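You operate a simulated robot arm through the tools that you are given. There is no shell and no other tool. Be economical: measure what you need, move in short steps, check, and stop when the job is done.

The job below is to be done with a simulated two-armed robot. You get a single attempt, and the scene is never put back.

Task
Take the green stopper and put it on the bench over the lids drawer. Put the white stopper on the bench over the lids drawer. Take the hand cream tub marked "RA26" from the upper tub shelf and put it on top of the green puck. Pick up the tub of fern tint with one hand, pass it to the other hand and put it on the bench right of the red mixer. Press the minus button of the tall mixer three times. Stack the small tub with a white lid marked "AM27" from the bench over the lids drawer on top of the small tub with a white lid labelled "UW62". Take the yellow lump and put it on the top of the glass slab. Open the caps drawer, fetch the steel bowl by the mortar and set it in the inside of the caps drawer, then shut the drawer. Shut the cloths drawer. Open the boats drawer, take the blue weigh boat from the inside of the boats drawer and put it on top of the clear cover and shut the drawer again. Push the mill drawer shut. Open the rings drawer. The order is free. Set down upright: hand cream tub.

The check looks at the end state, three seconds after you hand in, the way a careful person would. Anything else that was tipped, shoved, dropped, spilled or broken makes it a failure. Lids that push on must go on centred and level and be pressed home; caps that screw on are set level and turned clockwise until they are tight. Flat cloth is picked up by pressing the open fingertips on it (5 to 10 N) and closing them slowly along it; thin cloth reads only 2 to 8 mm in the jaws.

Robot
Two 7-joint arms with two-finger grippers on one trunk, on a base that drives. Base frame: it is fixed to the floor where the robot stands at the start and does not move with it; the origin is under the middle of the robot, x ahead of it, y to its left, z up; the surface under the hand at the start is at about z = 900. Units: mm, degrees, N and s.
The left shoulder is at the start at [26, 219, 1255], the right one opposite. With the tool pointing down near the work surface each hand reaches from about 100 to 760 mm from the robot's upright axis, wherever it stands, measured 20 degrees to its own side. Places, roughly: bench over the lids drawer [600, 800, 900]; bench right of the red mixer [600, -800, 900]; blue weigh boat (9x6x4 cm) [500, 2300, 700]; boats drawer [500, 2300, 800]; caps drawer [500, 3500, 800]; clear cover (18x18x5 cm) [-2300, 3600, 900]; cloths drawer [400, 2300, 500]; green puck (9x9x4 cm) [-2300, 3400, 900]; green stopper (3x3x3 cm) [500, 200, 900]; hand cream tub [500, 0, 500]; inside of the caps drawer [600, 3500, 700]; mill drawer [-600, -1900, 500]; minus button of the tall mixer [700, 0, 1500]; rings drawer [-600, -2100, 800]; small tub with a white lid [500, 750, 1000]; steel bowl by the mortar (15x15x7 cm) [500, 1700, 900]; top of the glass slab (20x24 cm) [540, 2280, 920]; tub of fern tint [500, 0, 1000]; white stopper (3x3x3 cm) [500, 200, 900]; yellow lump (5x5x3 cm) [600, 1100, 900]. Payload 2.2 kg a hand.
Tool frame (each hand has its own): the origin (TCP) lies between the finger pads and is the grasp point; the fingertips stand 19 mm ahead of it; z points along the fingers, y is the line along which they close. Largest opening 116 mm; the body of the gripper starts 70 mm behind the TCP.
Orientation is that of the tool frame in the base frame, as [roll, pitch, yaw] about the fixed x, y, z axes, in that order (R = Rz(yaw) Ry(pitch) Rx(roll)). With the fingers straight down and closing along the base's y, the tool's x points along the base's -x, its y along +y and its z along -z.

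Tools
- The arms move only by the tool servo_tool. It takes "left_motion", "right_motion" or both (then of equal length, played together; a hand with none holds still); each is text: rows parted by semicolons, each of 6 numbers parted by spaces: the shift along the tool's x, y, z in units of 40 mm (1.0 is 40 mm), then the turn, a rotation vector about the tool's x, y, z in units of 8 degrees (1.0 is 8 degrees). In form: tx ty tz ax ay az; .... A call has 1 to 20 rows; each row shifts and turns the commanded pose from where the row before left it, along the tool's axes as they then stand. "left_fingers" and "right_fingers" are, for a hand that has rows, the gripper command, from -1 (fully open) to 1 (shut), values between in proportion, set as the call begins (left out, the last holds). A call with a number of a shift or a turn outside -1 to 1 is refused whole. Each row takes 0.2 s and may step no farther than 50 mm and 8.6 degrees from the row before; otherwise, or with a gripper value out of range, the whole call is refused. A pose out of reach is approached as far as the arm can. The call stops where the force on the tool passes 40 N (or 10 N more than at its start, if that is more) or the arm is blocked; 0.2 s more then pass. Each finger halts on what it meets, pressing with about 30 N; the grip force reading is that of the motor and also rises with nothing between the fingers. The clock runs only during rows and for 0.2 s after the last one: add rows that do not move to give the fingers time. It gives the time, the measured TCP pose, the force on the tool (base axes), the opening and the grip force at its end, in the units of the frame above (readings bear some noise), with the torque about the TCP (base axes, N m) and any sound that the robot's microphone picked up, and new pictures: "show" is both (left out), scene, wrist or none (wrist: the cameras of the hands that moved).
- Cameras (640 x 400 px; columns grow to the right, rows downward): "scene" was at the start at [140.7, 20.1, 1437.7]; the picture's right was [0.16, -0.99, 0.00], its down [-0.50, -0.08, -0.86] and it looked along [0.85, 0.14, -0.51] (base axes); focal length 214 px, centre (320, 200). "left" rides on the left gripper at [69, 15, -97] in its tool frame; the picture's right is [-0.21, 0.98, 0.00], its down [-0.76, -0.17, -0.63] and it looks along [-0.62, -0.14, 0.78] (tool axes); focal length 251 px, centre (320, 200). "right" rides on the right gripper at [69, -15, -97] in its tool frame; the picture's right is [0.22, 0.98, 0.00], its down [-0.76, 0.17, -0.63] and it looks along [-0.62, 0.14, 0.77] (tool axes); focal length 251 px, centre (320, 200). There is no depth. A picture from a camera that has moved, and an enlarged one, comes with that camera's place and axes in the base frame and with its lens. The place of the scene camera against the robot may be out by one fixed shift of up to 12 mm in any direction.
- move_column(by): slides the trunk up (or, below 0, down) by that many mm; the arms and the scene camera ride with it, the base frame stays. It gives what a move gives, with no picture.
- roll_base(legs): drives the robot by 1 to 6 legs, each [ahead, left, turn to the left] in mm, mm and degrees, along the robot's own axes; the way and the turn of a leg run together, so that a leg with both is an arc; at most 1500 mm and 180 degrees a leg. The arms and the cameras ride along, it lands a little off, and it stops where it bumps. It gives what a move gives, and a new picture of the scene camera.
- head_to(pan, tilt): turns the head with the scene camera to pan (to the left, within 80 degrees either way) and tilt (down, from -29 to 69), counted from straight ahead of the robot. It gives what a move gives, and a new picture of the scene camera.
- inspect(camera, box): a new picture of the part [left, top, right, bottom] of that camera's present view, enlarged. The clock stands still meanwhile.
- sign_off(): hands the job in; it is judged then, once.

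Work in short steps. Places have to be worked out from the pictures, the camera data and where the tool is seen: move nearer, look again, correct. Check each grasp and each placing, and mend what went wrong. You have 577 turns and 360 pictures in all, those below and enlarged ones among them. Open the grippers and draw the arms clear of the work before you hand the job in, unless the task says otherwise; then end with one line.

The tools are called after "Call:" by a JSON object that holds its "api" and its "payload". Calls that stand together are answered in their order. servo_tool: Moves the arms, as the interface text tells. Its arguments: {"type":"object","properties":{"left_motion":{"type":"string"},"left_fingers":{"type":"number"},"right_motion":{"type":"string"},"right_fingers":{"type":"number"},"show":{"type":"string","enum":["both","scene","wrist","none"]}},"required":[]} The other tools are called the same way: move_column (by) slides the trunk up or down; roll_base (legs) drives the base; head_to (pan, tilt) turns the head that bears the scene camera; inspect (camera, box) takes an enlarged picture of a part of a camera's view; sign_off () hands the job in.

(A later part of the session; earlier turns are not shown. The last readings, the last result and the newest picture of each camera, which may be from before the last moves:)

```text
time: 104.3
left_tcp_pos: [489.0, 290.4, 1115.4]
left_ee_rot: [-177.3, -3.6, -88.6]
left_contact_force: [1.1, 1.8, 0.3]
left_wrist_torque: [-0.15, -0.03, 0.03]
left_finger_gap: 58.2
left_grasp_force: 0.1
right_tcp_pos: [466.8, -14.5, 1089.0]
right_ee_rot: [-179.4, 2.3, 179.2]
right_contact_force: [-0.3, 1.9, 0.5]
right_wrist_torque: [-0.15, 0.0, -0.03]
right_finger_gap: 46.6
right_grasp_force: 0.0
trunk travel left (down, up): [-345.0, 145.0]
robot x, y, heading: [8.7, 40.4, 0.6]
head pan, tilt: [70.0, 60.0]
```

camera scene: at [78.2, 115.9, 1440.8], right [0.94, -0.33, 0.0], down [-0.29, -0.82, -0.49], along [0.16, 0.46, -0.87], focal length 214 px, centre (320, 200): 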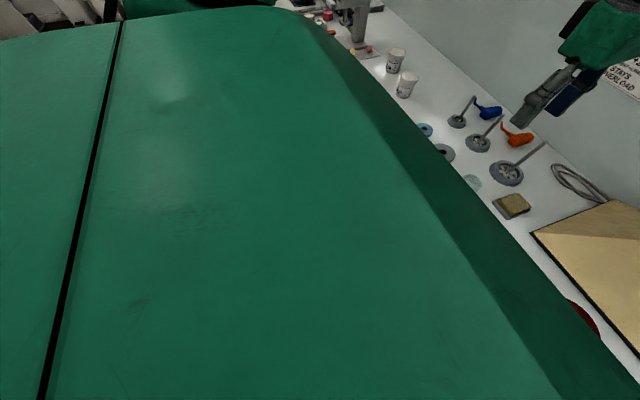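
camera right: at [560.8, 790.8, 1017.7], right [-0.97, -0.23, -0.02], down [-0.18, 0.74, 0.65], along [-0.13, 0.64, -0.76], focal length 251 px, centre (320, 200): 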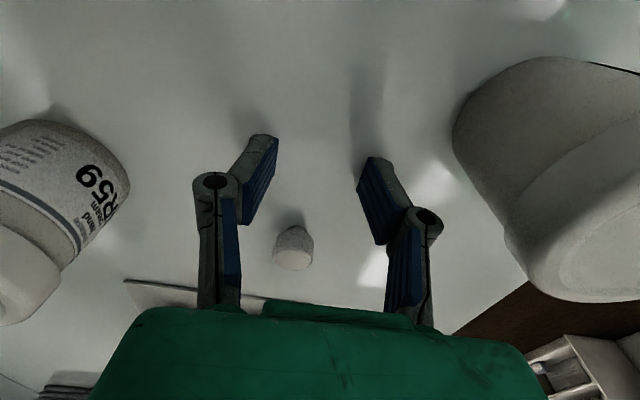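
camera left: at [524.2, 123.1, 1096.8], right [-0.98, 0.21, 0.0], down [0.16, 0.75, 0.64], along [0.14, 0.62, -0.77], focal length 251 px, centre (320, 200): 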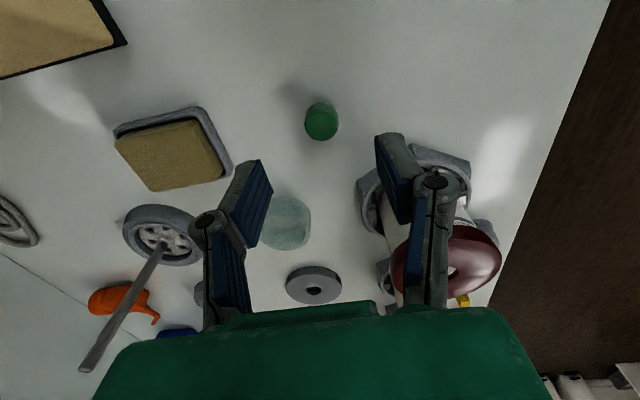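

Try a slow backward drive (different direction) to see if the lateral rocking stops.

Call:
{"api": "roll_base", "payload": {"legs": [[-200, 0, 0]]}}

Call:
{"api": "move_column", "payload": {"by": 0}}

Call:
{"api": "move_column", "payload": {"by": 0}}

Call:
{"api": "move_column", "payload": {"by": 0}}

Call:
{"api": "move_column", "payload": {"by": 0}}

Call:
{"api": "move_column", "payload": {"by": 0}}

Call:
{"api": "move_column", "payload": {"by": 0}}

```text
time: 105.8
left_tcp_pos: [290.5, 248.6, 1122.4]
left_ee_rot: [-177.2, -1.7, -88.9]
left_contact_force: [0.1, -0.7, 0.3]
left_wrist_torque: [-0.01, 0.02, 0.02]
left_finger_gap: 58.0
left_grasp_force: 0.1
right_tcp_pos: [267.8, -55.3, 1087.1]
right_ee_rot: [178.9, 2.3, 179.0]
right_contact_force: [-0.3, 0.9, 1.0]
right_wrist_torque: [-0.01, 0.02, -0.01]
right_finger_gap: 46.6
right_grasp_force: 0.1
trunk travel left (down, up): [-345.0, 145.0]
robot x, y, heading: [-187.1, 29.8, 0.6]
head pan, tilt: [70.0, 60.0]
camera scene: at [-118.1, 79.0, 1341.9], right [0.94, -0.33, -0.01], down [-0.29, -0.81, -0.51], along [0.16, 0.48, -0.86], focal length 214 px, centre (320, 200)
```

scene: 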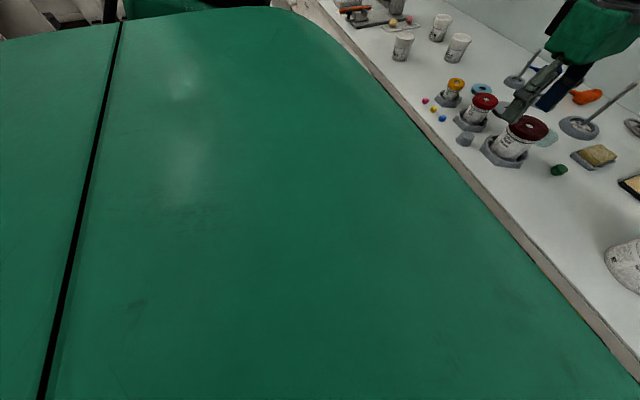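

```text
time: 106.3
left_tcp_pos: [287.8, 238.4, 1124.6]
left_ee_rot: [-177.0, -1.3, -88.9]
left_contact_force: [0.4, -0.7, -1.1]
left_wrist_torque: [0.11, 0.05, 0.03]
left_finger_gap: 57.8
left_grasp_force: 0.1
right_tcp_pos: [265.9, -65.8, 1089.8]
right_ee_rot: [178.6, 2.3, 178.9]
right_contact_force: [0.2, -0.2, 1.4]
right_wrist_torque: [0.04, -0.01, 0.02]
right_finger_gap: 46.3
right_grasp_force: 0.0
trunk travel left (down, up): [-345.0, 145.0]
robot x, y, heading: [-192.8, 23.9, 0.3]
head pan, tilt: [70.0, 60.0]
```

```text
time: 106.8
left_tcp_pos: [285.9, 301.8, 1113.7]
left_ee_rot: [-177.2, -4.2, -88.5]
left_contact_force: [-0.1, 1.3, -0.5]
left_wrist_torque: [-0.12, 0.05, -0.02]
left_finger_gap: 58.3
left_grasp_force: 0.1
right_tcp_pos: [265.9, -3.6, 1090.5]
right_ee_rot: [-178.8, 2.6, 179.6]
right_contact_force: [-0.3, 2.5, -1.2]
right_wrist_torque: [-0.22, -0.05, -0.02]
right_finger_gap: 46.6
right_grasp_force: 0.0
trunk travel left (down, up): [-345.0, 145.0]
robot x, y, heading: [-190.3, 40.7, 0.6]
head pan, tilt: [70.0, 60.0]
```

```text
time: 107.3
left_tcp_pos: [288.1, 215.3, 1129.0]
left_ee_rot: [-176.8, -0.3, -89.1]
left_contact_force: [-0.4, -1.0, 0.4]
left_wrist_torque: [0.18, 0.02, -0.04]
left_finger_gap: 58.1
left_grasp_force: 0.0
right_tcp_pos: [265.7, -88.2, 1087.3]
right_ee_rot: [177.6, 2.3, 178.6]
right_contact_force: [-0.6, -2.9, 1.3]
right_wrist_torque: [0.16, 0.02, 0.0]
right_finger_gap: 46.3
right_grasp_force: 0.0
trunk travel left (down, up): [-345.0, 145.0]
robot x, y, heading: [-191.4, 19.5, 0.7]
head pan, tilt: [70.0, 60.0]
```

```text
time: 107.8
left_tcp_pos: [287.2, 313.1, 1111.9]
left_ee_rot: [-177.1, -4.6, -88.6]
left_contact_force: [-1.0, 2.0, -0.6]
left_wrist_torque: [-0.21, -0.03, 0.02]
left_finger_gap: 57.8
left_grasp_force: 0.1
right_tcp_pos: [265.8, 6.7, 1092.7]
right_ee_rot: [-178.3, 2.7, 179.4]
right_contact_force: [0.2, 1.9, 0.7]
right_wrist_torque: [-0.15, 0.04, -0.02]
right_finger_gap: 46.5
right_grasp_force: 0.2
trunk travel left (down, up): [-345.0, 145.0]
robot x, y, heading: [-189.7, 38.5, 0.8]
head pan, tilt: [70.0, 60.0]
```

```text
time: 108.3
left_tcp_pos: [287.7, 216.4, 1128.2]
left_ee_rot: [-177.0, -0.4, -89.2]
left_contact_force: [1.3, -3.6, 0.7]
left_wrist_torque: [0.29, 0.11, 0.0]
left_finger_gap: 58.3
left_grasp_force: 0.1
right_tcp_pos: [267.2, -85.9, 1087.8]
right_ee_rot: [177.6, 2.3, 178.7]
right_contact_force: [0.1, -4.1, 0.3]
right_wrist_torque: [0.3, 0.01, 0.0]
right_finger_gap: 46.5
right_grasp_force: 0.0
trunk travel left (down, up): [-345.0, 145.0]
robot x, y, heading: [-190.2, 19.3, 0.5]
head pan, tilt: [70.0, 60.0]
```

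```text
time: 108.8
left_tcp_pos: [287.7, 295.2, 1112.9]
left_ee_rot: [-177.2, -3.8, -88.9]
left_contact_force: [0.0, -1.0, -1.1]
left_wrist_torque: [0.1, 0.05, 0.0]
left_finger_gap: 58.2
left_grasp_force: 0.1
right_tcp_pos: [264.1, -10.3, 1090.5]
right_ee_rot: [-179.0, 2.5, 179.0]
right_contact_force: [-0.1, -0.3, -1.0]
right_wrist_torque: [0.01, 0.01, 0.02]
right_finger_gap: 46.4
right_grasp_force: 0.1
trunk travel left (down, up): [-345.0, 145.0]
robot x, y, heading: [-195.2, 38.2, 0.4]
head pan, tilt: [70.0, 60.0]
```

Perhaps each short call re-triggers it; I test with single long idle calls.

Call:
{"api": "servo_tool", "payload": {"left_motion": "0 0 0 0 0 0;0 0 0 0 0 0;0 0 0 0 0 0;0 0 0 0 0 0;0 0 0 0 0 0;0 0 0 0 0 0;0 0 0 0 0 0;0 0 0 0 0 0;0 0 0 0 0 0;0 0 0 0 0 0;0 0 0 0 0 0;0 0 0 0 0 0;0 0 0 0 0 0;0 0 0 0 0 0;0 0 0 0 0 0;0 0 0 0 0 0;0 0 0 0 0 0;0 0 0 0 0 0;0 0 0 0 0 0;0 0 0 0 0 0", "show": "none"}}

Call:
{"api": "servo_tool", "payload": {"left_motion": "0 0 0 0 0 0;0 0 0 0 0 0;0 0 0 0 0 0;0 0 0 0 0 0;0 0 0 0 0 0;0 0 0 0 0 0;0 0 0 0 0 0;0 0 0 0 0 0;0 0 0 0 0 0;0 0 0 0 0 0;0 0 0 0 0 0;0 0 0 0 0 0;0 0 0 0 0 0;0 0 0 0 0 0;0 0 0 0 0 0;0 0 0 0 0 0;0 0 0 0 0 0;0 0 0 0 0 0", "show": "none"}}

Call:
{"api": "servo_tool", "payload": {"left_motion": "0 0 0 0 0 0;0 0 0 0 0 0;0 0 0 0 0 0;0 0 0 0 0 0;0 0 0 0 0 0;0 0 0 0 0 0;0 0 0 0 0 0;0 0 0 0 0 0;0 0 0 0 0 0;0 0 0 0 0 0;0 0 0 0 0 0;0 0 0 0 0 0;0 0 0 0 0 0;0 0 0 0 0 0;0 0 0 0 0 0;0 0 0 0 0 0;0 0 0 0 0 0", "show": "none"}}

Call:
{"api": "servo_tool", "payload": {"left_motion": "0 0 0 0 0 0;0 0 0 0 0 0;0 0 0 0 0 0;0 0 0 0 0 0;0 0 0 0 0 0;0 0 0 0 0 0;0 0 0 0 0 0;0 0 0 0 0 0;0 0 0 0 0 0;0 0 0 0 0 0;0 0 0 0 0 0;0 0 0 0 0 0;0 0 0 0 0 0;0 0 0 0 0 0;0 0 0 0 0 0;0 0 0 0 0 0", "show": "none"}}

```text
time: 113.0
left_tcp_pos: [286.1, 286.3, 1116.7]
left_ee_rot: [-177.2, -3.5, -88.6]
left_contact_force: [0.2, 0.6, 0.4]
left_wrist_torque: [-0.07, -0.04, 0.01]
left_finger_gap: 58.1
left_grasp_force: 0.1
right_tcp_pos: [265.5, -19.5, 1092.0]
right_ee_rot: [-179.7, 2.5, 179.2]
right_contact_force: [0.2, 0.4, 0.2]
right_wrist_torque: [-0.02, -0.02, 0.01]
right_finger_gap: 46.4
right_grasp_force: 0.1
trunk travel left (down, up): [-345.0, 145.0]
robot x, y, heading: [-190.9, 36.1, 0.7]
head pan, tilt: [70.0, 60.0]
```

```text
time: 117.0
left_tcp_pos: [281.4, 240.5, 1127.5]
left_ee_rot: [-176.8, -0.9, -88.9]
left_contact_force: [-0.6, -1.3, 0.8]
left_wrist_torque: [0.13, 0.02, 0.0]
left_finger_gap: 57.8
left_grasp_force: 0.1
right_tcp_pos: [259.8, -62.1, 1090.4]
right_ee_rot: [178.3, 2.7, 178.8]
right_contact_force: [0.2, -2.2, -0.6]
right_wrist_torque: [0.16, -0.04, -0.01]
right_finger_gap: 46.4
right_grasp_force: 0.1
trunk travel left (down, up): [-345.0, 145.0]
robot x, y, heading: [-192.3, 33.9, 0.4]
head pan, tilt: [70.0, 60.0]
stopped in row 18 (left hand): the arm was blocked; the commanded pose is now the measured one
```

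```text
time: 120.8
left_tcp_pos: [282.2, 210.6, 1132.6]
left_ee_rot: [-176.7, 0.1, -89.2]
left_contact_force: [-0.5, -1.0, 0.3]
left_wrist_torque: [0.08, 0.0, -0.01]
left_finger_gap: 58.2
left_grasp_force: 0.0
right_tcp_pos: [257.9, -91.3, 1089.0]
right_ee_rot: [177.1, 2.6, 178.5]
right_contact_force: [0.0, -1.4, -0.4]
right_wrist_torque: [0.08, -0.05, -0.02]
right_finger_gap: 46.4
right_grasp_force: 0.0
trunk travel left (down, up): [-345.0, 145.0]
robot x, y, heading: [-189.8, 28.8, 0.5]
head pan, tilt: [70.0, 60.0]
stopped in row 17 (left hand): the arm was blocked; the commanded pose is now the measured one
```

```text
time: 124.5
left_tcp_pos: [279.0, 212.1, 1133.4]
left_ee_rot: [-176.2, -0.3, -89.3]
left_contact_force: [-0.8, -0.6, 0.7]
left_wrist_torque: [0.01, -0.01, 0.01]
left_finger_gap: 57.9
left_grasp_force: 0.2
right_tcp_pos: [255.4, -89.1, 1091.0]
right_ee_rot: [177.4, 2.7, 178.4]
right_contact_force: [-0.8, -0.6, 0.5]
right_wrist_torque: [-0.01, -0.01, -0.03]
right_finger_gap: 46.4
right_grasp_force: 0.0
trunk travel left (down, up): [-345.0, 145.0]
robot x, y, heading: [-192.9, 19.8, 0.3]
head pan, tilt: [70.0, 60.0]
stopped in row 16 (left hand): the arm was blocked; the commanded pose is now the measured one
```

The rocking began when the left hand was pulled into its odd folded pose. I unwind the left arm to its natural orientation and out to its own side.

Call:
{"api": "servo_tool", "payload": {"left_motion": "0 0 0 0 0 1;0 0 0 0 0 1;0 0 0 0 0 1;0 0 0 0 0 1;0 0 0 0 0 1;0 0 0 0 0 1;0 0 0 0 0 1;0 0 0 0 0 1;0 0 0 0 0 1;0 0 0 0 0 1;0 0 0 0 0 1", "show": "none"}}

Call:
{"api": "servo_tool", "payload": {"left_motion": "0 1 0 0 0 0;0 1 0 0 0 0;0 1 0 0 0 0;0 1 0 0 0 0;0 1 0 0 0 0;0 1 0 0 0 0;0 1 0 0 0 0", "show": "none"}}

Call:
{"api": "move_column", "payload": {"by": 0}}

Call:
{"api": "move_column", "payload": {"by": 0}}

Call:
{"api": "move_column", "payload": {"by": 0}}

Call:
{"api": "move_column", "payload": {"by": 0}}

Call:
{"api": "move_column", "payload": {"by": 0}}

Call:
{"api": "move_column", "payload": {"by": 0}}

```text
time: 127.0
left_tcp_pos: [276.6, 188.3, 1137.3]
left_ee_rot: [179.5, 3.9, -177.8]
left_contact_force: [0.0, 0.0, -0.4]
left_wrist_torque: [0.07, -0.03, 0.0]
left_finger_gap: 57.9
left_grasp_force: 0.1
right_tcp_pos: [253.5, -112.7, 1091.6]
right_ee_rot: [176.5, 2.7, 178.0]
right_contact_force: [0.0, -0.9, -0.4]
right_wrist_torque: [0.08, -0.03, -0.01]
right_finger_gap: 46.6
right_grasp_force: 0.0
trunk travel left (down, up): [-345.0, 145.0]
robot x, y, heading: [-188.9, 16.8, 0.4]
head pan, tilt: [70.0, 60.0]
stopped in row 11 (left hand): the arm was blocked; the commanded pose is now the measured one
```

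```text
time: 128.7
left_tcp_pos: [265.4, 469.4, 1139.9]
left_ee_rot: [179.5, 4.0, -177.9]
left_contact_force: [0.4, -0.6, 0.5]
left_wrist_torque: [0.07, -0.02, 0.04]
left_finger_gap: 58.2
left_grasp_force: 0.1
right_tcp_pos: [253.2, -112.5, 1091.8]
right_ee_rot: [176.7, 2.7, 178.0]
right_contact_force: [-0.8, -0.4, 0.2]
right_wrist_torque: [0.09, 0.01, -0.01]
right_finger_gap: 46.4
right_grasp_force: 0.1
trunk travel left (down, up): [-345.0, 145.0]
robot x, y, heading: [-192.3, 13.2, 0.2]
head pan, tilt: [70.0, 60.0]
```

```text
time: 129.2
left_tcp_pos: [265.9, 508.3, 1124.7]
left_ee_rot: [-178.9, 3.8, -177.5]
left_contact_force: [-1.0, 0.4, -0.1]
left_wrist_torque: [-0.05, 0.04, -0.03]
left_finger_gap: 58.3
left_grasp_force: 0.0
right_tcp_pos: [253.7, -73.5, 1095.6]
right_ee_rot: [178.3, 2.8, 178.4]
right_contact_force: [0.6, 0.4, -0.4]
right_wrist_torque: [-0.01, -0.03, -0.02]
right_finger_gap: 46.4
right_grasp_force: 0.1
trunk travel left (down, up): [-345.0, 145.0]
robot x, y, heading: [-192.2, 20.9, 0.2]
head pan, tilt: [70.0, 60.0]
```

```text
time: 129.7
left_tcp_pos: [264.7, 467.1, 1140.1]
left_ee_rot: [179.4, 3.9, -177.9]
left_contact_force: [0.2, 0.1, 0.1]
left_wrist_torque: [-0.02, 0.06, 0.03]
left_finger_gap: 57.7
left_grasp_force: 0.1
right_tcp_pos: [254.2, -115.2, 1090.8]
right_ee_rot: [176.4, 2.7, 178.0]
right_contact_force: [-0.7, -0.2, 0.0]
right_wrist_torque: [-0.01, -0.02, 0.04]
right_finger_gap: 46.2
right_grasp_force: 0.1
trunk travel left (down, up): [-345.0, 145.0]
robot x, y, heading: [-190.4, 10.3, 0.5]
head pan, tilt: [70.0, 60.0]
```

```text
time: 130.2
left_tcp_pos: [264.2, 506.7, 1126.0]
left_ee_rot: [-178.8, 3.8, -177.5]
left_contact_force: [-0.3, 0.8, 0.0]
left_wrist_torque: [-0.04, -0.05, 0.02]
left_finger_gap: 57.7
left_grasp_force: 0.2
right_tcp_pos: [254.6, -76.2, 1093.7]
right_ee_rot: [178.2, 2.8, 178.3]
right_contact_force: [-0.5, 1.2, -0.4]
right_wrist_torque: [-0.06, 0.0, -0.03]
right_finger_gap: 46.3
right_grasp_force: 0.0
trunk travel left (down, up): [-345.0, 145.0]
robot x, y, heading: [-190.7, 18.6, 0.3]
head pan, tilt: [70.0, 60.0]
```

```text
time: 130.7
left_tcp_pos: [264.7, 473.8, 1136.5]
left_ee_rot: [179.8, 3.9, -177.8]
left_contact_force: [0.3, -0.6, 0.4]
left_wrist_torque: [0.05, 0.04, 0.0]
left_finger_gap: 58.1
left_grasp_force: 0.1
right_tcp_pos: [253.2, -108.4, 1091.6]
right_ee_rot: [176.8, 2.7, 177.9]
right_contact_force: [0.9, -0.6, 0.7]
right_wrist_torque: [0.06, -0.01, 0.02]
right_finger_gap: 46.2
right_grasp_force: 0.1
trunk travel left (down, up): [-345.0, 145.0]
robot x, y, heading: [-191.7, 12.7, 0.3]
head pan, tilt: [70.0, 60.0]
```

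```text
time: 131.2
left_tcp_pos: [265.3, 491.6, 1130.5]
left_ee_rot: [-179.5, 3.8, -177.5]
left_contact_force: [-0.4, 0.3, -0.2]
left_wrist_torque: [0.0, -0.01, -0.01]
left_finger_gap: 57.8
left_grasp_force: 0.0
right_tcp_pos: [254.0, -89.3, 1093.7]
right_ee_rot: [177.7, 2.8, 178.2]
right_contact_force: [-0.3, -0.5, 0.2]
right_wrist_torque: [-0.05, 0.0, 0.05]
right_finger_gap: 46.5
right_grasp_force: 0.1
trunk travel left (down, up): [-345.0, 145.0]
robot x, y, heading: [-189.8, 16.7, 0.3]
head pan, tilt: [70.0, 60.0]
```

```text
time: 131.7
left_tcp_pos: [265.1, 489.9, 1131.4]
left_ee_rot: [-179.4, 3.8, -177.5]
left_contact_force: [0.0, 0.0, -0.2]
left_wrist_torque: [0.02, -0.02, -0.02]
left_finger_gap: 57.9
left_grasp_force: 0.1
right_tcp_pos: [252.3, -91.5, 1093.6]
right_ee_rot: [177.5, 2.8, 178.1]
right_contact_force: [0.2, 0.3, 0.0]
right_wrist_torque: [0.01, 0.05, 0.0]
right_finger_gap: 46.3
right_grasp_force: 0.1
trunk travel left (down, up): [-345.0, 145.0]
robot x, y, heading: [-192.9, 17.3, 0.3]
head pan, tilt: [70.0, 60.0]
```

Amplitude appears smaller; sample more.

Call:
{"api": "move_column", "payload": {"by": 0}}

Call:
{"api": "move_column", "payload": {"by": 0}}

Call:
{"api": "move_column", "payload": {"by": 0}}

Call:
{"api": "move_column", "payload": {"by": 0}}

Call:
{"api": "move_column", "payload": {"by": 0}}

Call:
{"api": "move_column", "payload": {"by": 0}}

Call:
{"api": "move_column", "payload": {"by": 0}}

Call:
{"api": "move_column", "payload": {"by": 0}}

```text
time: 132.2
left_tcp_pos: [266.0, 474.6, 1136.8]
left_ee_rot: [179.8, 4.0, -177.7]
left_contact_force: [0.5, 0.4, -0.5]
left_wrist_torque: [0.06, 0.01, 0.02]
left_finger_gap: 58.0
left_grasp_force: 0.1
right_tcp_pos: [253.3, -105.4, 1091.6]
right_ee_rot: [177.0, 2.7, 178.0]
right_contact_force: [-0.1, -0.4, -0.2]
right_wrist_torque: [0.05, -0.02, 0.03]
right_finger_gap: 46.2
right_grasp_force: 0.2
trunk travel left (down, up): [-345.0, 145.0]
robot x, y, heading: [-190.1, 11.4, 0.3]
head pan, tilt: [70.0, 60.0]
```

```text
time: 132.7
left_tcp_pos: [265.0, 505.5, 1125.4]
left_ee_rot: [-178.9, 3.7, -177.4]
left_contact_force: [-0.7, -0.3, -0.4]
left_wrist_torque: [-0.1, -0.04, -0.04]
left_finger_gap: 58.1
left_grasp_force: 0.0
right_tcp_pos: [253.9, -78.6, 1094.2]
right_ee_rot: [178.1, 2.9, 178.3]
right_contact_force: [-0.1, 0.3, -0.7]
right_wrist_torque: [-0.01, 0.01, 0.0]
right_finger_gap: 46.2
right_grasp_force: 0.1
trunk travel left (down, up): [-345.0, 145.0]
robot x, y, heading: [-190.8, 17.3, 0.3]
head pan, tilt: [70.0, 60.0]
```

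```text
time: 133.2
left_tcp_pos: [266.8, 466.6, 1138.8]
left_ee_rot: [179.4, 3.9, -177.8]
left_contact_force: [1.3, -0.1, 0.4]
left_wrist_torque: [0.09, 0.02, 0.01]
left_finger_gap: 58.1
left_grasp_force: 0.1
right_tcp_pos: [253.4, -115.0, 1091.0]
right_ee_rot: [176.5, 2.7, 178.0]
right_contact_force: [0.0, -1.1, 1.1]
right_wrist_torque: [0.05, -0.02, -0.02]
right_finger_gap: 46.3
right_grasp_force: 0.1
trunk travel left (down, up): [-345.0, 145.0]
robot x, y, heading: [-190.0, 14.5, 0.3]
head pan, tilt: [70.0, 60.0]
```

```text
time: 133.7
left_tcp_pos: [266.0, 509.6, 1124.5]
left_ee_rot: [-178.7, 3.8, -177.5]
left_contact_force: [-1.0, 1.2, -0.1]
left_wrist_torque: [-0.13, -0.06, 0.0]
left_finger_gap: 57.6
left_grasp_force: 0.1
right_tcp_pos: [254.3, -73.5, 1094.8]
right_ee_rot: [178.2, 3.0, 178.4]
right_contact_force: [0.3, 1.8, -0.5]
right_wrist_torque: [-0.16, -0.01, 0.01]
right_finger_gap: 46.5
right_grasp_force: 0.1
trunk travel left (down, up): [-345.0, 145.0]
robot x, y, heading: [-190.6, 19.8, 0.2]
head pan, tilt: [70.0, 60.0]
```

```text
time: 134.2
left_tcp_pos: [266.7, 468.8, 1139.5]
left_ee_rot: [179.5, 3.9, -177.8]
left_contact_force: [0.0, -0.5, 0.4]
left_wrist_torque: [0.12, 0.01, 0.03]
left_finger_gap: 58.3
left_grasp_force: 0.0
right_tcp_pos: [252.9, -113.1, 1091.9]
right_ee_rot: [176.6, 2.7, 178.0]
right_contact_force: [0.1, -1.4, -0.1]
right_wrist_torque: [0.11, -0.03, 0.01]
right_finger_gap: 46.5
right_grasp_force: 0.2
trunk travel left (down, up): [-345.0, 145.0]
robot x, y, heading: [-191.8, 12.5, 0.3]
head pan, tilt: [70.0, 60.0]
```

```text
time: 134.7
left_tcp_pos: [265.0, 500.8, 1128.2]
left_ee_rot: [-179.0, 3.9, -177.5]
left_contact_force: [0.0, 0.4, -0.4]
left_wrist_torque: [-0.08, -0.04, 0.01]
left_finger_gap: 57.8
left_grasp_force: 0.1
right_tcp_pos: [254.7, -82.8, 1092.5]
right_ee_rot: [178.0, 3.0, 178.3]
right_contact_force: [0.1, 0.6, 0.3]
right_wrist_torque: [-0.02, -0.01, 0.0]
right_finger_gap: 46.4
right_grasp_force: 0.1
trunk travel left (down, up): [-345.0, 145.0]
robot x, y, heading: [-191.3, 18.2, 0.4]
head pan, tilt: [70.0, 60.0]
```

```text
time: 135.2
left_tcp_pos: [265.0, 481.6, 1135.5]
left_ee_rot: [-180.0, 4.0, -177.7]
left_contact_force: [0.7, 0.0, -0.2]
left_wrist_torque: [0.01, 0.02, 0.04]
left_finger_gap: 57.9
left_grasp_force: 0.1
right_tcp_pos: [254.0, -100.3, 1092.3]
right_ee_rot: [177.0, 2.8, 178.2]
right_contact_force: [0.2, -0.1, -0.5]
right_wrist_torque: [0.03, -0.03, -0.01]
right_finger_gap: 46.4
right_grasp_force: 0.0
trunk travel left (down, up): [-345.0, 145.0]
robot x, y, heading: [-190.1, 14.7, 0.0]
head pan, tilt: [70.0, 60.0]
```

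```text
time: 135.7
left_tcp_pos: [265.5, 483.7, 1133.2]
left_ee_rot: [-179.8, 3.8, -177.7]
left_contact_force: [-0.6, 0.5, 0.7]
left_wrist_torque: [0.02, 0.02, -0.01]
left_finger_gap: 57.9
left_grasp_force: 0.0
right_tcp_pos: [255.2, -98.7, 1093.4]
right_ee_rot: [177.3, 2.7, 178.1]
right_contact_force: [-0.8, -0.9, 0.7]
right_wrist_torque: [-0.02, 0.0, -0.04]
right_finger_gap: 46.6
right_grasp_force: 0.1
trunk travel left (down, up): [-345.0, 145.0]
robot x, y, heading: [-188.6, 15.9, 0.3]
head pan, tilt: [70.0, 60.0]
```

The mode is essentially undamped. I measure its frequency with 0.4 s samples, to cancel it with a counter-phase motion.

Call:
{"api": "servo_tool", "payload": {"right_motion": "0 0 0 0 0 0", "show": "none"}}

Call:
{"api": "servo_tool", "payload": {"right_motion": "0 0 0 0 0 0", "show": "none"}}

Call:
{"api": "servo_tool", "payload": {"right_motion": "0 0 0 0 0 0", "show": "none"}}

Call:
{"api": "servo_tool", "payload": {"right_motion": "0 0 0 0 0 0", "show": "none"}}

Call:
{"api": "servo_tool", "payload": {"right_motion": "0 0 0 0 0 0", "show": "none"}}

Call:
{"api": "servo_tool", "payload": {"right_motion": "0 0 0 0 0 0", "show": "none"}}

Call:
{"api": "servo_tool", "payload": {"right_motion": "0 0 0 0 0 0", "show": "none"}}

Call:
{"api": "servo_tool", "payload": {"right_motion": "0 0 0 0 0 0", "show": "none"}}

```text
time: 136.1
left_tcp_pos: [266.0, 484.0, 1134.6]
left_ee_rot: [-179.8, 3.8, -177.7]
left_contact_force: [1.3, -0.3, 0.2]
left_wrist_torque: [0.02, 0.0, -0.02]
left_finger_gap: 58.1
left_grasp_force: 0.1
right_tcp_pos: [252.9, -98.2, 1093.2]
right_ee_rot: [177.2, 2.8, 178.0]
right_contact_force: [0.5, -0.9, -0.2]
right_wrist_torque: [0.03, 0.01, 0.02]
right_finger_gap: 46.6
right_grasp_force: 0.1
trunk travel left (down, up): [-345.0, 145.0]
robot x, y, heading: [-188.5, 17.7, 0.2]
head pan, tilt: [70.0, 60.0]
```

```text
time: 136.4
left_tcp_pos: [265.3, 496.8, 1128.8]
left_ee_rot: [-179.2, 3.8, -177.6]
left_contact_force: [-0.1, 1.0, 0.2]
left_wrist_torque: [-0.04, -0.01, 0.01]
left_finger_gap: 58.0
left_grasp_force: 0.0
right_tcp_pos: [254.2, -85.7, 1094.7]
right_ee_rot: [177.7, 2.7, 178.1]
right_contact_force: [1.4, 1.2, -0.7]
right_wrist_torque: [0.0, 0.04, 0.0]
right_finger_gap: 46.4
right_grasp_force: 0.0
trunk travel left (down, up): [-345.0, 145.0]
robot x, y, heading: [-192.4, 17.4, 0.3]
head pan, tilt: [70.0, 60.0]
```

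```text
time: 136.8
left_tcp_pos: [267.2, 472.3, 1137.6]
left_ee_rot: [179.6, 3.9, -177.8]
left_contact_force: [0.8, -0.8, 0.4]
left_wrist_torque: [0.09, 0.02, 0.02]
left_finger_gap: 58.1
left_grasp_force: 0.0
right_tcp_pos: [254.7, -110.1, 1092.5]
right_ee_rot: [176.8, 2.8, 178.0]
right_contact_force: [-0.5, -0.7, 0.1]
right_wrist_torque: [0.07, 0.01, 0.02]
right_finger_gap: 46.3
right_grasp_force: 0.0
trunk travel left (down, up): [-345.0, 145.0]
robot x, y, heading: [-193.8, 14.9, 0.4]
head pan, tilt: [70.0, 60.0]
```

```text
time: 137.2
left_tcp_pos: [264.3, 506.5, 1126.4]
left_ee_rot: [-178.8, 3.8, -177.5]
left_contact_force: [-0.6, 0.2, -0.4]
left_wrist_torque: [-0.06, -0.07, -0.01]
left_finger_gap: 58.0
left_grasp_force: 0.0
right_tcp_pos: [254.4, -76.2, 1094.6]
right_ee_rot: [178.2, 2.9, 178.4]
right_contact_force: [0.3, 0.5, -0.6]
right_wrist_torque: [-0.07, 0.02, 0.03]
right_finger_gap: 46.4
right_grasp_force: 0.1
trunk travel left (down, up): [-345.0, 145.0]
robot x, y, heading: [-189.3, 20.2, 0.1]
head pan, tilt: [70.0, 60.0]
```

```text
time: 137.7
left_tcp_pos: [265.3, 467.3, 1139.6]
left_ee_rot: [179.3, 4.0, -178.0]
left_contact_force: [0.2, -0.4, 0.6]
left_wrist_torque: [0.02, 0.02, 0.0]
left_finger_gap: 58.2
left_grasp_force: 0.1
right_tcp_pos: [253.7, -113.5, 1091.4]
right_ee_rot: [176.5, 2.7, 178.1]
right_contact_force: [-0.5, -0.8, -0.5]
right_wrist_torque: [0.02, 0.02, 0.0]
right_finger_gap: 46.4
right_grasp_force: 0.1
trunk travel left (down, up): [-345.0, 145.0]
robot x, y, heading: [-189.5, 11.0, 0.4]
head pan, tilt: [70.0, 60.0]
```

```text
time: 138.1
left_tcp_pos: [264.8, 506.7, 1124.8]
left_ee_rot: [-178.8, 3.8, -177.6]
left_contact_force: [0.1, 0.9, -0.5]
left_wrist_torque: [-0.09, 0.06, -0.01]
left_finger_gap: 57.8
left_grasp_force: 0.0
right_tcp_pos: [253.2, -74.3, 1095.2]
right_ee_rot: [178.3, 2.8, 178.3]
right_contact_force: [0.8, 1.9, 1.1]
right_wrist_torque: [-0.07, 0.0, 0.03]
right_finger_gap: 46.5
right_grasp_force: 0.0
trunk travel left (down, up): [-345.0, 145.0]
robot x, y, heading: [-193.0, 20.6, 0.2]
head pan, tilt: [70.0, 60.0]
```

```text
time: 138.4
left_tcp_pos: [265.8, 469.9, 1138.4]
left_ee_rot: [179.5, 3.9, -177.8]
left_contact_force: [0.3, -0.5, 0.5]
left_wrist_torque: [0.07, 0.04, -0.01]
left_finger_gap: 57.9
left_grasp_force: 0.1
right_tcp_pos: [254.1, -111.3, 1091.8]
right_ee_rot: [176.7, 2.6, 178.0]
right_contact_force: [-0.3, 0.3, -0.2]
right_wrist_torque: [0.08, -0.02, -0.01]
right_finger_gap: 46.4
right_grasp_force: 0.2
trunk travel left (down, up): [-345.0, 145.0]
robot x, y, heading: [-193.6, 11.5, 0.2]
head pan, tilt: [70.0, 60.0]
```

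```text
time: 138.8
left_tcp_pos: [265.0, 500.9, 1127.2]
left_ee_rot: [-179.1, 3.8, -177.4]
left_contact_force: [-1.5, 0.8, -0.9]
left_wrist_torque: [-0.04, -0.01, 0.01]
left_finger_gap: 58.2
left_grasp_force: 0.0
right_tcp_pos: [253.8, -81.0, 1094.0]
right_ee_rot: [178.0, 2.8, 178.4]
right_contact_force: [0.5, -0.5, 0.6]
right_wrist_torque: [-0.03, 0.01, 0.02]
right_finger_gap: 46.2
right_grasp_force: 0.0
trunk travel left (down, up): [-345.0, 145.0]
robot x, y, heading: [-192.5, 20.1, 0.4]
head pan, tilt: [70.0, 60.0]
```

Frequency ≈1.14 Hz, amplitude ±21 mm. I wave both hands sideways ±20 mm in counter-phase for about one cycle to damp it, then sample.

Call:
{"api": "servo_tool", "payload": {"right_motion": "0 0.48 0 0 0 0;0 -0.27 0 0 0 0;0 -0.63 0 0 0 0;0 0.09 0 0 0 0;0 0.33 0 0 0 0", "left_motion": "0 0.48 0 0 0 0;0 -0.27 0 0 0 0;0 -0.63 0 0 0 0;0 0.09 0 0 0 0;0 0.33 0 0 0 0", "show": "none"}}

Call:
{"api": "servo_tool", "payload": {"right_motion": "0 0 0 0 0 0", "show": "none"}}

Call:
{"api": "servo_tool", "payload": {"right_motion": "0 0 0 0 0 0", "show": "none"}}

Call:
{"api": "servo_tool", "payload": {"right_motion": "0 0 0 0 0 0", "show": "none"}}

Call:
{"api": "servo_tool", "payload": {"right_motion": "0 0 0 0 0 0", "show": "none"}}

Call:
{"api": "servo_tool", "payload": {"right_motion": "0 0 0 0 0 0", "show": "none"}}

Call:
{"api": "servo_tool", "payload": {"right_motion": "0 0 0 0 0 0", "show": "none"}}

Call:
{"api": "servo_tool", "payload": {"right_motion": "0 0 0 0 0 0", "show": "none"}}

```text
time: 140.1
left_tcp_pos: [264.7, 497.5, 1129.0]
left_ee_rot: [-179.2, 3.8, -177.6]
left_contact_force: [0.4, 0.4, 0.8]
left_wrist_torque: [-0.04, -0.03, 0.01]
left_finger_gap: 58.0
left_grasp_force: 0.0
right_tcp_pos: [252.3, -84.1, 1093.6]
right_ee_rot: [177.7, 3.0, 178.3]
right_contact_force: [0.0, 1.4, 1.0]
right_wrist_torque: [-0.04, 0.01, 0.0]
right_finger_gap: 46.6
right_grasp_force: 0.1
trunk travel left (down, up): [-345.0, 145.0]
robot x, y, heading: [-194.7, 18.7, 0.2]
head pan, tilt: [70.0, 60.0]
```

```text
time: 140.4
left_tcp_pos: [262.9, 473.7, 1137.4]
left_ee_rot: [179.8, 3.9, -177.6]
left_contact_force: [-0.1, -0.8, -0.3]
left_wrist_torque: [0.05, 0.01, 0.03]
left_finger_gap: 57.8
left_grasp_force: 0.0
right_tcp_pos: [253.1, -105.4, 1091.7]
right_ee_rot: [177.0, 2.8, 178.0]
right_contact_force: [-0.4, -0.6, -0.2]
right_wrist_torque: [0.02, 0.0, 0.0]
right_finger_gap: 46.5
right_grasp_force: 0.0
trunk travel left (down, up): [-345.0, 145.0]
robot x, y, heading: [-191.6, 11.9, 0.0]
head pan, tilt: [70.0, 60.0]
```

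```text
time: 140.8
left_tcp_pos: [264.4, 501.8, 1127.1]
left_ee_rot: [-179.0, 3.7, -177.5]
left_contact_force: [-0.6, 0.1, -0.4]
left_wrist_torque: [-0.05, -0.05, -0.01]
left_finger_gap: 58.0
left_grasp_force: 0.2
right_tcp_pos: [253.0, -79.8, 1094.3]
right_ee_rot: [178.0, 2.9, 178.2]
right_contact_force: [1.0, 1.1, 0.1]
right_wrist_torque: [-0.06, -0.03, -0.06]
right_finger_gap: 46.3
right_grasp_force: 0.2
trunk travel left (down, up): [-345.0, 145.0]
robot x, y, heading: [-191.9, 18.1, 0.3]
head pan, tilt: [70.0, 60.0]
```

```text
time: 141.2
left_tcp_pos: [265.6, 474.0, 1138.2]
left_ee_rot: [179.8, 3.9, -177.8]
left_contact_force: [0.8, -0.4, 0.3]
left_wrist_torque: [0.05, 0.0, 0.01]
left_finger_gap: 58.0
left_grasp_force: 0.0
right_tcp_pos: [253.9, -106.8, 1091.3]
right_ee_rot: [176.8, 2.7, 178.1]
right_contact_force: [1.1, -0.2, 0.2]
right_wrist_torque: [0.07, 0.03, -0.02]
right_finger_gap: 46.4
right_grasp_force: 0.1
trunk travel left (down, up): [-345.0, 145.0]
robot x, y, heading: [-188.8, 13.9, 0.3]
head pan, tilt: [70.0, 60.0]
```

```text
time: 141.7
left_tcp_pos: [264.5, 498.4, 1128.0]
left_ee_rot: [-179.2, 3.8, -177.6]
left_contact_force: [0.3, 1.0, -0.3]
left_wrist_torque: [-0.02, 0.0, 0.01]
left_finger_gap: 57.9
left_grasp_force: 0.1
right_tcp_pos: [253.4, -83.3, 1094.3]
right_ee_rot: [177.9, 2.9, 178.2]
right_contact_force: [-0.1, 0.0, 0.6]
right_wrist_torque: [-0.01, -0.01, 0.02]
right_finger_gap: 46.4
right_grasp_force: 0.1
trunk travel left (down, up): [-345.0, 145.0]
robot x, y, heading: [-192.8, 17.0, 0.3]
head pan, tilt: [70.0, 60.0]
```

```text
time: 142.1
left_tcp_pos: [264.5, 478.5, 1135.6]
left_ee_rot: [-180.0, 3.9, -177.9]
left_contact_force: [0.1, -0.2, -0.3]
left_wrist_torque: [0.09, 0.04, -0.01]
left_finger_gap: 57.9
left_grasp_force: 0.0
right_tcp_pos: [253.4, -103.3, 1091.6]
right_ee_rot: [176.9, 2.8, 178.1]
right_contact_force: [-0.6, 0.1, 0.1]
right_wrist_torque: [0.02, 0.0, -0.01]
right_finger_gap: 46.4
right_grasp_force: 0.0
trunk travel left (down, up): [-345.0, 145.0]
robot x, y, heading: [-194.1, 15.5, 0.2]
head pan, tilt: [70.0, 60.0]
```

```text
time: 142.4
left_tcp_pos: [263.7, 492.5, 1130.5]
left_ee_rot: [-179.6, 3.7, -177.7]
left_contact_force: [0.1, 0.1, 0.3]
left_wrist_torque: [-0.01, -0.04, 0.03]
left_finger_gap: 57.8
left_grasp_force: 0.1
right_tcp_pos: [253.2, -89.1, 1093.4]
right_ee_rot: [177.6, 2.8, 178.2]
right_contact_force: [-0.3, 0.5, 0.6]
right_wrist_torque: [-0.05, 0.0, -0.02]
right_finger_gap: 46.3
right_grasp_force: 0.0
trunk travel left (down, up): [-345.0, 145.0]
robot x, y, heading: [-193.7, 16.8, 0.4]
head pan, tilt: [70.0, 60.0]
```

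```text
time: 142.8
left_tcp_pos: [264.4, 485.6, 1132.9]
left_ee_rot: [-179.7, 3.8, -177.7]
left_contact_force: [-0.1, 0.0, 0.2]
left_wrist_torque: [-0.01, 0.04, 0.02]
left_finger_gap: 57.8
left_grasp_force: 0.0
right_tcp_pos: [253.7, -95.1, 1091.7]
right_ee_rot: [177.3, 2.9, 178.3]
right_contact_force: [0.6, -0.3, -0.1]
right_wrist_torque: [0.01, 0.02, 0.02]
right_finger_gap: 46.7
right_grasp_force: 0.1
trunk travel left (down, up): [-345.0, 145.0]
robot x, y, heading: [-191.9, 15.2, 0.5]
head pan, tilt: [70.0, 60.0]
```

Amplitude fell to ~14 mm, so it works. Repeat with the current phase and a slightly larger wave.

Call:
{"api": "servo_tool", "payload": {"right_motion": "0 -0.46 0 0 0 0;0 -0.19 0 0 0 0;0 0.93 0 0 0 0;0 0.45 0 0 0 0;0 -0.73 0 0 0 0", "left_motion": "0 -0.46 0 0 0 0;0 -0.19 0 0 0 0;0 0.93 0 0 0 0;0 0.45 0 0 0 0;0 -0.73 0 0 0 0", "show": "none"}}

Call:
{"api": "servo_tool", "payload": {"right_motion": "0 0 0 0 0 0", "show": "none"}}

Call:
{"api": "servo_tool", "payload": {"right_motion": "0 0 0 0 0 0", "show": "none"}}

Call:
{"api": "servo_tool", "payload": {"right_motion": "0 0 0 0 0 0", "show": "none"}}

Call:
{"api": "servo_tool", "payload": {"right_motion": "0 0 0 0 0 0", "show": "none"}}

Call:
{"api": "servo_tool", "payload": {"right_motion": "0 0 0 0 0 0", "show": "none"}}

Call:
{"api": "servo_tool", "payload": {"right_motion": "0 0 0 0 0 0", "show": "none"}}

Call:
{"api": "servo_tool", "payload": {"right_motion": "0 0 0 0 0 0", "show": "none"}}

```text
time: 144.1
left_tcp_pos: [265.6, 476.4, 1135.9]
left_ee_rot: [179.9, 3.9, -177.7]
left_contact_force: [-0.1, -0.6, 0.4]
left_wrist_torque: [0.06, 0.0, 0.03]
left_finger_gap: 57.9
left_grasp_force: 0.1
right_tcp_pos: [253.5, -103.4, 1093.3]
right_ee_rot: [177.0, 2.8, 178.0]
right_contact_force: [-0.2, -0.9, -0.1]
right_wrist_torque: [0.04, -0.01, 0.02]
right_finger_gap: 46.5
right_grasp_force: 0.1
trunk travel left (down, up): [-345.0, 145.0]
robot x, y, heading: [-189.3, 12.5, 0.4]
head pan, tilt: [70.0, 60.0]
```

```text
time: 144.4
left_tcp_pos: [264.7, 491.4, 1129.3]
left_ee_rot: [-179.4, 3.8, -177.6]
left_contact_force: [0.2, 0.8, 1.4]
left_wrist_torque: [-0.02, -0.04, 0.02]
left_finger_gap: 58.0
left_grasp_force: 0.0
right_tcp_pos: [254.6, -88.0, 1093.1]
right_ee_rot: [177.6, 2.8, 178.2]
right_contact_force: [0.6, 0.5, 0.2]
right_wrist_torque: [-0.04, -0.02, 0.0]
right_finger_gap: 46.3
right_grasp_force: 0.0
trunk travel left (down, up): [-345.0, 145.0]
robot x, y, heading: [-195.3, 18.2, 0.5]
head pan, tilt: [70.0, 60.0]
```

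```text
time: 144.8
left_tcp_pos: [264.4, 483.5, 1133.1]
left_ee_rot: [-179.7, 3.9, -177.7]
left_contact_force: [0.1, 0.3, 0.0]
left_wrist_torque: [-0.01, -0.02, 0.0]
left_finger_gap: 57.8
left_grasp_force: 0.0
right_tcp_pos: [254.3, -97.0, 1091.9]
right_ee_rot: [177.3, 2.8, 178.0]
right_contact_force: [-0.4, 0.3, -0.1]
right_wrist_torque: [-0.04, -0.01, 0.01]
right_finger_gap: 46.2
right_grasp_force: 0.0
trunk travel left (down, up): [-345.0, 145.0]
robot x, y, heading: [-190.6, 18.0, 0.3]
head pan, tilt: [70.0, 60.0]
```

```text
time: 145.2
left_tcp_pos: [264.8, 485.5, 1133.1]
left_ee_rot: [-179.7, 3.8, -177.7]
left_contact_force: [0.5, -0.1, -0.6]
left_wrist_torque: [-0.01, 0.01, 0.0]
left_finger_gap: 57.8
left_grasp_force: 0.0
right_tcp_pos: [254.0, -96.9, 1092.5]
right_ee_rot: [177.3, 2.8, 178.2]
right_contact_force: [0.0, 0.6, 0.0]
right_wrist_torque: [0.04, 0.0, -0.02]
right_finger_gap: 46.4
right_grasp_force: 0.0
trunk travel left (down, up): [-345.0, 145.0]
robot x, y, heading: [-193.8, 17.7, 0.0]
head pan, tilt: [70.0, 60.0]
```

```text
time: 145.7
left_tcp_pos: [265.4, 491.4, 1130.3]
left_ee_rot: [-179.5, 3.7, -177.6]
left_contact_force: [-0.3, -0.4, -0.9]
left_wrist_torque: [0.0, 0.01, 0.0]
left_finger_gap: 57.9
left_grasp_force: 0.0
right_tcp_pos: [252.7, -89.9, 1093.0]
right_ee_rot: [177.6, 2.7, 178.2]
right_contact_force: [0.0, 1.0, 0.6]
right_wrist_torque: [0.0, 0.0, -0.04]
right_finger_gap: 46.5
right_grasp_force: 0.0
trunk travel left (down, up): [-345.0, 145.0]
robot x, y, heading: [-193.9, 17.0, 0.5]
head pan, tilt: [70.0, 60.0]
```

```text
time: 146.1
left_tcp_pos: [265.1, 479.0, 1134.0]
left_ee_rot: [-179.9, 3.8, -177.8]
left_contact_force: [0.3, -0.5, 0.5]
left_wrist_torque: [0.04, 0.01, 0.0]
left_finger_gap: 58.0
left_grasp_force: 0.0
right_tcp_pos: [254.5, -100.1, 1091.2]
right_ee_rot: [177.2, 2.8, 178.3]
right_contact_force: [-0.9, -0.6, -0.2]
right_wrist_torque: [0.01, -0.02, 0.01]
right_finger_gap: 46.2
right_grasp_force: 0.0
trunk travel left (down, up): [-345.0, 145.0]
robot x, y, heading: [-189.0, 13.6, 0.5]
head pan, tilt: [70.0, 60.0]
```

```text
time: 146.4
left_tcp_pos: [265.1, 494.7, 1129.1]
left_ee_rot: [-179.3, 3.7, -177.6]
left_contact_force: [-0.6, 0.4, -0.1]
left_wrist_torque: [-0.05, 0.01, 0.0]
left_finger_gap: 57.9
left_grasp_force: 0.1
right_tcp_pos: [254.1, -86.7, 1093.0]
right_ee_rot: [177.8, 2.8, 178.3]
right_contact_force: [0.3, 0.5, -0.3]
right_wrist_torque: [-0.02, -0.01, 0.02]
right_finger_gap: 46.7
right_grasp_force: 0.1
trunk travel left (down, up): [-345.0, 145.0]
robot x, y, heading: [-193.8, 20.9, 0.3]
head pan, tilt: [70.0, 60.0]
```

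```text
time: 146.8
left_tcp_pos: [265.3, 480.2, 1133.9]
left_ee_rot: [-180.0, 3.9, -177.6]
left_contact_force: [0.3, -0.1, -0.2]
left_wrist_torque: [0.05, 0.04, 0.01]
left_finger_gap: 57.7
left_grasp_force: 0.1
right_tcp_pos: [254.3, -102.3, 1091.6]
right_ee_rot: [177.1, 2.7, 178.1]
right_contact_force: [-0.3, -0.5, 0.1]
right_wrist_torque: [0.06, -0.02, 0.01]
right_finger_gap: 46.4
right_grasp_force: 0.1
trunk travel left (down, up): [-345.0, 145.0]
robot x, y, heading: [-192.4, 14.5, 0.3]
head pan, tilt: [70.0, 60.0]
```

Down to ~8 mm. One more small counter-wave.

Call:
{"api": "servo_tool", "payload": {"right_motion": "0 -0.42 0 0 0 0;0 0.46 0 0 0 0;0 0.39 0 0 0 0;0 -0.36 0 0 0 0;0 -0.07 0 0 0 0", "left_motion": "0 -0.42 0 0 0 0;0 0.46 0 0 0 0;0 0.39 0 0 0 0;0 -0.36 0 0 0 0;0 -0.07 0 0 0 0", "show": "none"}}

Call:
{"api": "servo_tool", "payload": {"right_motion": "0 0 0 0 0 0", "show": "none"}}

Call:
{"api": "servo_tool", "payload": {"right_motion": "0 0 0 0 0 0", "show": "none"}}

Call:
{"api": "servo_tool", "payload": {"right_motion": "0 0 0 0 0 0", "show": "none"}}

Call:
{"api": "servo_tool", "payload": {"right_motion": "0 0 0 0 0 0;0 0 0 0 0 0;0 0 0 0 0 0;0 0 0 0 0 0;0 0 0 0 0 0;0 0 0 0 0 0;0 0 0 0 0 0;0 0 0 0 0 0;0 0 0 0 0 0;0 0 0 0 0 0;0 0 0 0 0 0;0 0 0 0 0 0;0 0 0 0 0 0;0 0 0 0 0 0;0 0 0 0 0 0;0 0 0 0 0 0;0 0 0 0 0 0;0 0 0 0 0 0", "show": "none"}}

Call:
{"api": "servo_tool", "payload": {"right_motion": "0 0 0 0 0 0", "show": "none"}}

Call:
{"api": "servo_tool", "payload": {"right_motion": "0 0 0 0 0 0", "show": "none"}}

Call:
{"api": "servo_tool", "payload": {"right_motion": "0 0 0 0 0 0", "show": "none"}}

Call:
{"api": "servo_tool", "payload": {"right_motion": "0 0 0 0 0 0", "show": "none"}}

```text
time: 148.1
left_tcp_pos: [264.2, 486.5, 1133.9]
left_ee_rot: [-179.7, 3.8, -177.7]
left_contact_force: [0.2, 0.3, 0.2]
left_wrist_torque: [0.01, -0.01, -0.01]
left_finger_gap: 58.1
left_grasp_force: 0.1
right_tcp_pos: [251.8, -95.5, 1094.5]
right_ee_rot: [177.4, 2.7, 178.2]
right_contact_force: [0.0, 0.2, 0.4]
right_wrist_torque: [0.0, 0.02, -0.02]
right_finger_gap: 46.2
right_grasp_force: 0.0
trunk travel left (down, up): [-345.0, 145.0]
robot x, y, heading: [-190.1, 16.1, 0.3]
head pan, tilt: [70.0, 60.0]
```

```text
time: 148.4
left_tcp_pos: [265.0, 490.5, 1132.4]
left_ee_rot: [-179.5, 3.8, -177.6]
left_contact_force: [-0.2, -0.1, -0.1]
left_wrist_torque: [-0.01, 0.02, -0.03]
left_finger_gap: 58.0
left_grasp_force: 0.0
right_tcp_pos: [252.2, -91.3, 1092.2]
right_ee_rot: [177.5, 2.9, 178.1]
right_contact_force: [0.1, 0.5, -0.2]
right_wrist_torque: [0.01, -0.01, 0.01]
right_finger_gap: 46.6
right_grasp_force: 0.0
trunk travel left (down, up): [-345.0, 145.0]
robot x, y, heading: [-190.8, 13.7, 0.2]
head pan, tilt: [70.0, 60.0]
```

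```text
time: 148.8
left_tcp_pos: [264.9, 487.2, 1133.4]
left_ee_rot: [-179.6, 3.9, -177.7]
left_contact_force: [-0.1, -0.4, 0.0]
left_wrist_torque: [0.01, 0.0, 0.01]
left_finger_gap: 58.0
left_grasp_force: 0.1
right_tcp_pos: [252.2, -96.8, 1092.9]
right_ee_rot: [177.3, 2.7, 178.1]
right_contact_force: [-0.1, 1.1, -0.1]
right_wrist_torque: [0.0, 0.0, -0.01]
right_finger_gap: 46.5
right_grasp_force: 0.0
trunk travel left (down, up): [-345.0, 145.0]
robot x, y, heading: [-191.7, 18.2, 0.5]
head pan, tilt: [70.0, 60.0]
```

```text
time: 149.2
left_tcp_pos: [264.2, 489.7, 1132.4]
left_ee_rot: [-179.6, 3.9, -177.5]
left_contact_force: [-0.6, 0.8, 0.3]
left_wrist_torque: [0.02, -0.03, -0.02]
left_finger_gap: 58.2
left_grasp_force: 0.1
right_tcp_pos: [252.5, -91.9, 1091.9]
right_ee_rot: [177.5, 2.8, 178.2]
right_contact_force: [0.2, 0.4, -0.8]
right_wrist_torque: [-0.02, -0.02, -0.04]
right_finger_gap: 46.5
right_grasp_force: 0.2
trunk travel left (down, up): [-345.0, 145.0]
robot x, y, heading: [-191.2, 18.6, 0.4]
head pan, tilt: [70.0, 60.0]
```

```text
time: 153.1
left_tcp_pos: [264.5, 488.5, 1131.9]
left_ee_rot: [-179.7, 3.8, -177.7]
left_contact_force: [0.4, 1.2, -0.3]
left_wrist_torque: [0.01, -0.04, 0.01]
left_finger_gap: 58.2
left_grasp_force: 0.0
right_tcp_pos: [252.8, -93.3, 1093.0]
right_ee_rot: [177.4, 2.8, 178.2]
right_contact_force: [0.2, -0.3, -0.2]
right_wrist_torque: [-0.03, -0.04, -0.01]
right_finger_gap: 46.4
right_grasp_force: 0.0
trunk travel left (down, up): [-345.0, 145.0]
robot x, y, heading: [-188.2, 16.0, 0.4]
head pan, tilt: [70.0, 60.0]
```

```text
time: 153.4
left_tcp_pos: [264.8, 487.9, 1132.7]
left_ee_rot: [-179.6, 3.8, -177.8]
left_contact_force: [0.6, 0.8, 0.2]
left_wrist_torque: [0.02, 0.01, 0.02]
left_finger_gap: 58.0
left_grasp_force: 0.0
right_tcp_pos: [253.1, -93.7, 1092.9]
right_ee_rot: [177.4, 2.9, 178.1]
right_contact_force: [0.2, 0.5, -1.0]
right_wrist_torque: [0.01, 0.01, 0.0]
right_finger_gap: 46.4
right_grasp_force: 0.0
trunk travel left (down, up): [-345.0, 145.0]
robot x, y, heading: [-193.0, 18.4, 0.2]
head pan, tilt: [70.0, 60.0]
```

```text
time: 153.8
left_tcp_pos: [266.1, 487.5, 1133.4]
left_ee_rot: [-179.5, 3.8, -177.7]
left_contact_force: [-0.1, 0.3, -0.4]
left_wrist_torque: [0.02, 0.01, 0.02]
left_finger_gap: 58.0
left_grasp_force: 0.1
right_tcp_pos: [252.7, -93.7, 1093.9]
right_ee_rot: [177.5, 2.8, 178.2]
right_contact_force: [0.8, 0.4, 0.0]
right_wrist_torque: [-0.01, 0.0, 0.0]
right_finger_gap: 46.5
right_grasp_force: 0.0
trunk travel left (down, up): [-345.0, 145.0]
robot x, y, heading: [-193.7, 18.2, 0.4]
head pan, tilt: [70.0, 60.0]
```

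```text
time: 154.2
left_tcp_pos: [265.5, 488.8, 1131.7]
left_ee_rot: [-179.7, 3.8, -177.8]
left_contact_force: [-0.1, 0.2, 0.8]
left_wrist_torque: [0.01, 0.04, -0.02]
left_finger_gap: 58.0
left_grasp_force: 0.0
right_tcp_pos: [252.9, -94.7, 1093.2]
right_ee_rot: [177.3, 2.8, 178.2]
right_contact_force: [0.7, 0.0, 1.1]
right_wrist_torque: [0.01, -0.01, 0.03]
right_finger_gap: 46.4
right_grasp_force: 0.0
trunk travel left (down, up): [-345.0, 145.0]
robot x, y, heading: [-190.2, 15.9, 0.4]
head pan, tilt: [70.0, 60.0]
```

```text
time: 154.7
left_tcp_pos: [264.8, 488.6, 1132.6]
left_ee_rot: [-179.6, 3.8, -177.7]
left_contact_force: [0.2, -0.7, -0.4]
left_wrist_torque: [0.01, 0.0, 0.01]
left_finger_gap: 58.1
left_grasp_force: 0.0
right_tcp_pos: [253.5, -93.0, 1091.4]
right_ee_rot: [177.4, 2.9, 178.3]
right_contact_force: [0.3, 1.1, -0.4]
right_wrist_torque: [-0.03, 0.01, 0.01]
right_finger_gap: 46.3
right_grasp_force: 0.0
trunk travel left (down, up): [-345.0, 145.0]
robot x, y, heading: [-194.2, 17.4, 0.4]
head pan, tilt: [70.0, 60.0]
```

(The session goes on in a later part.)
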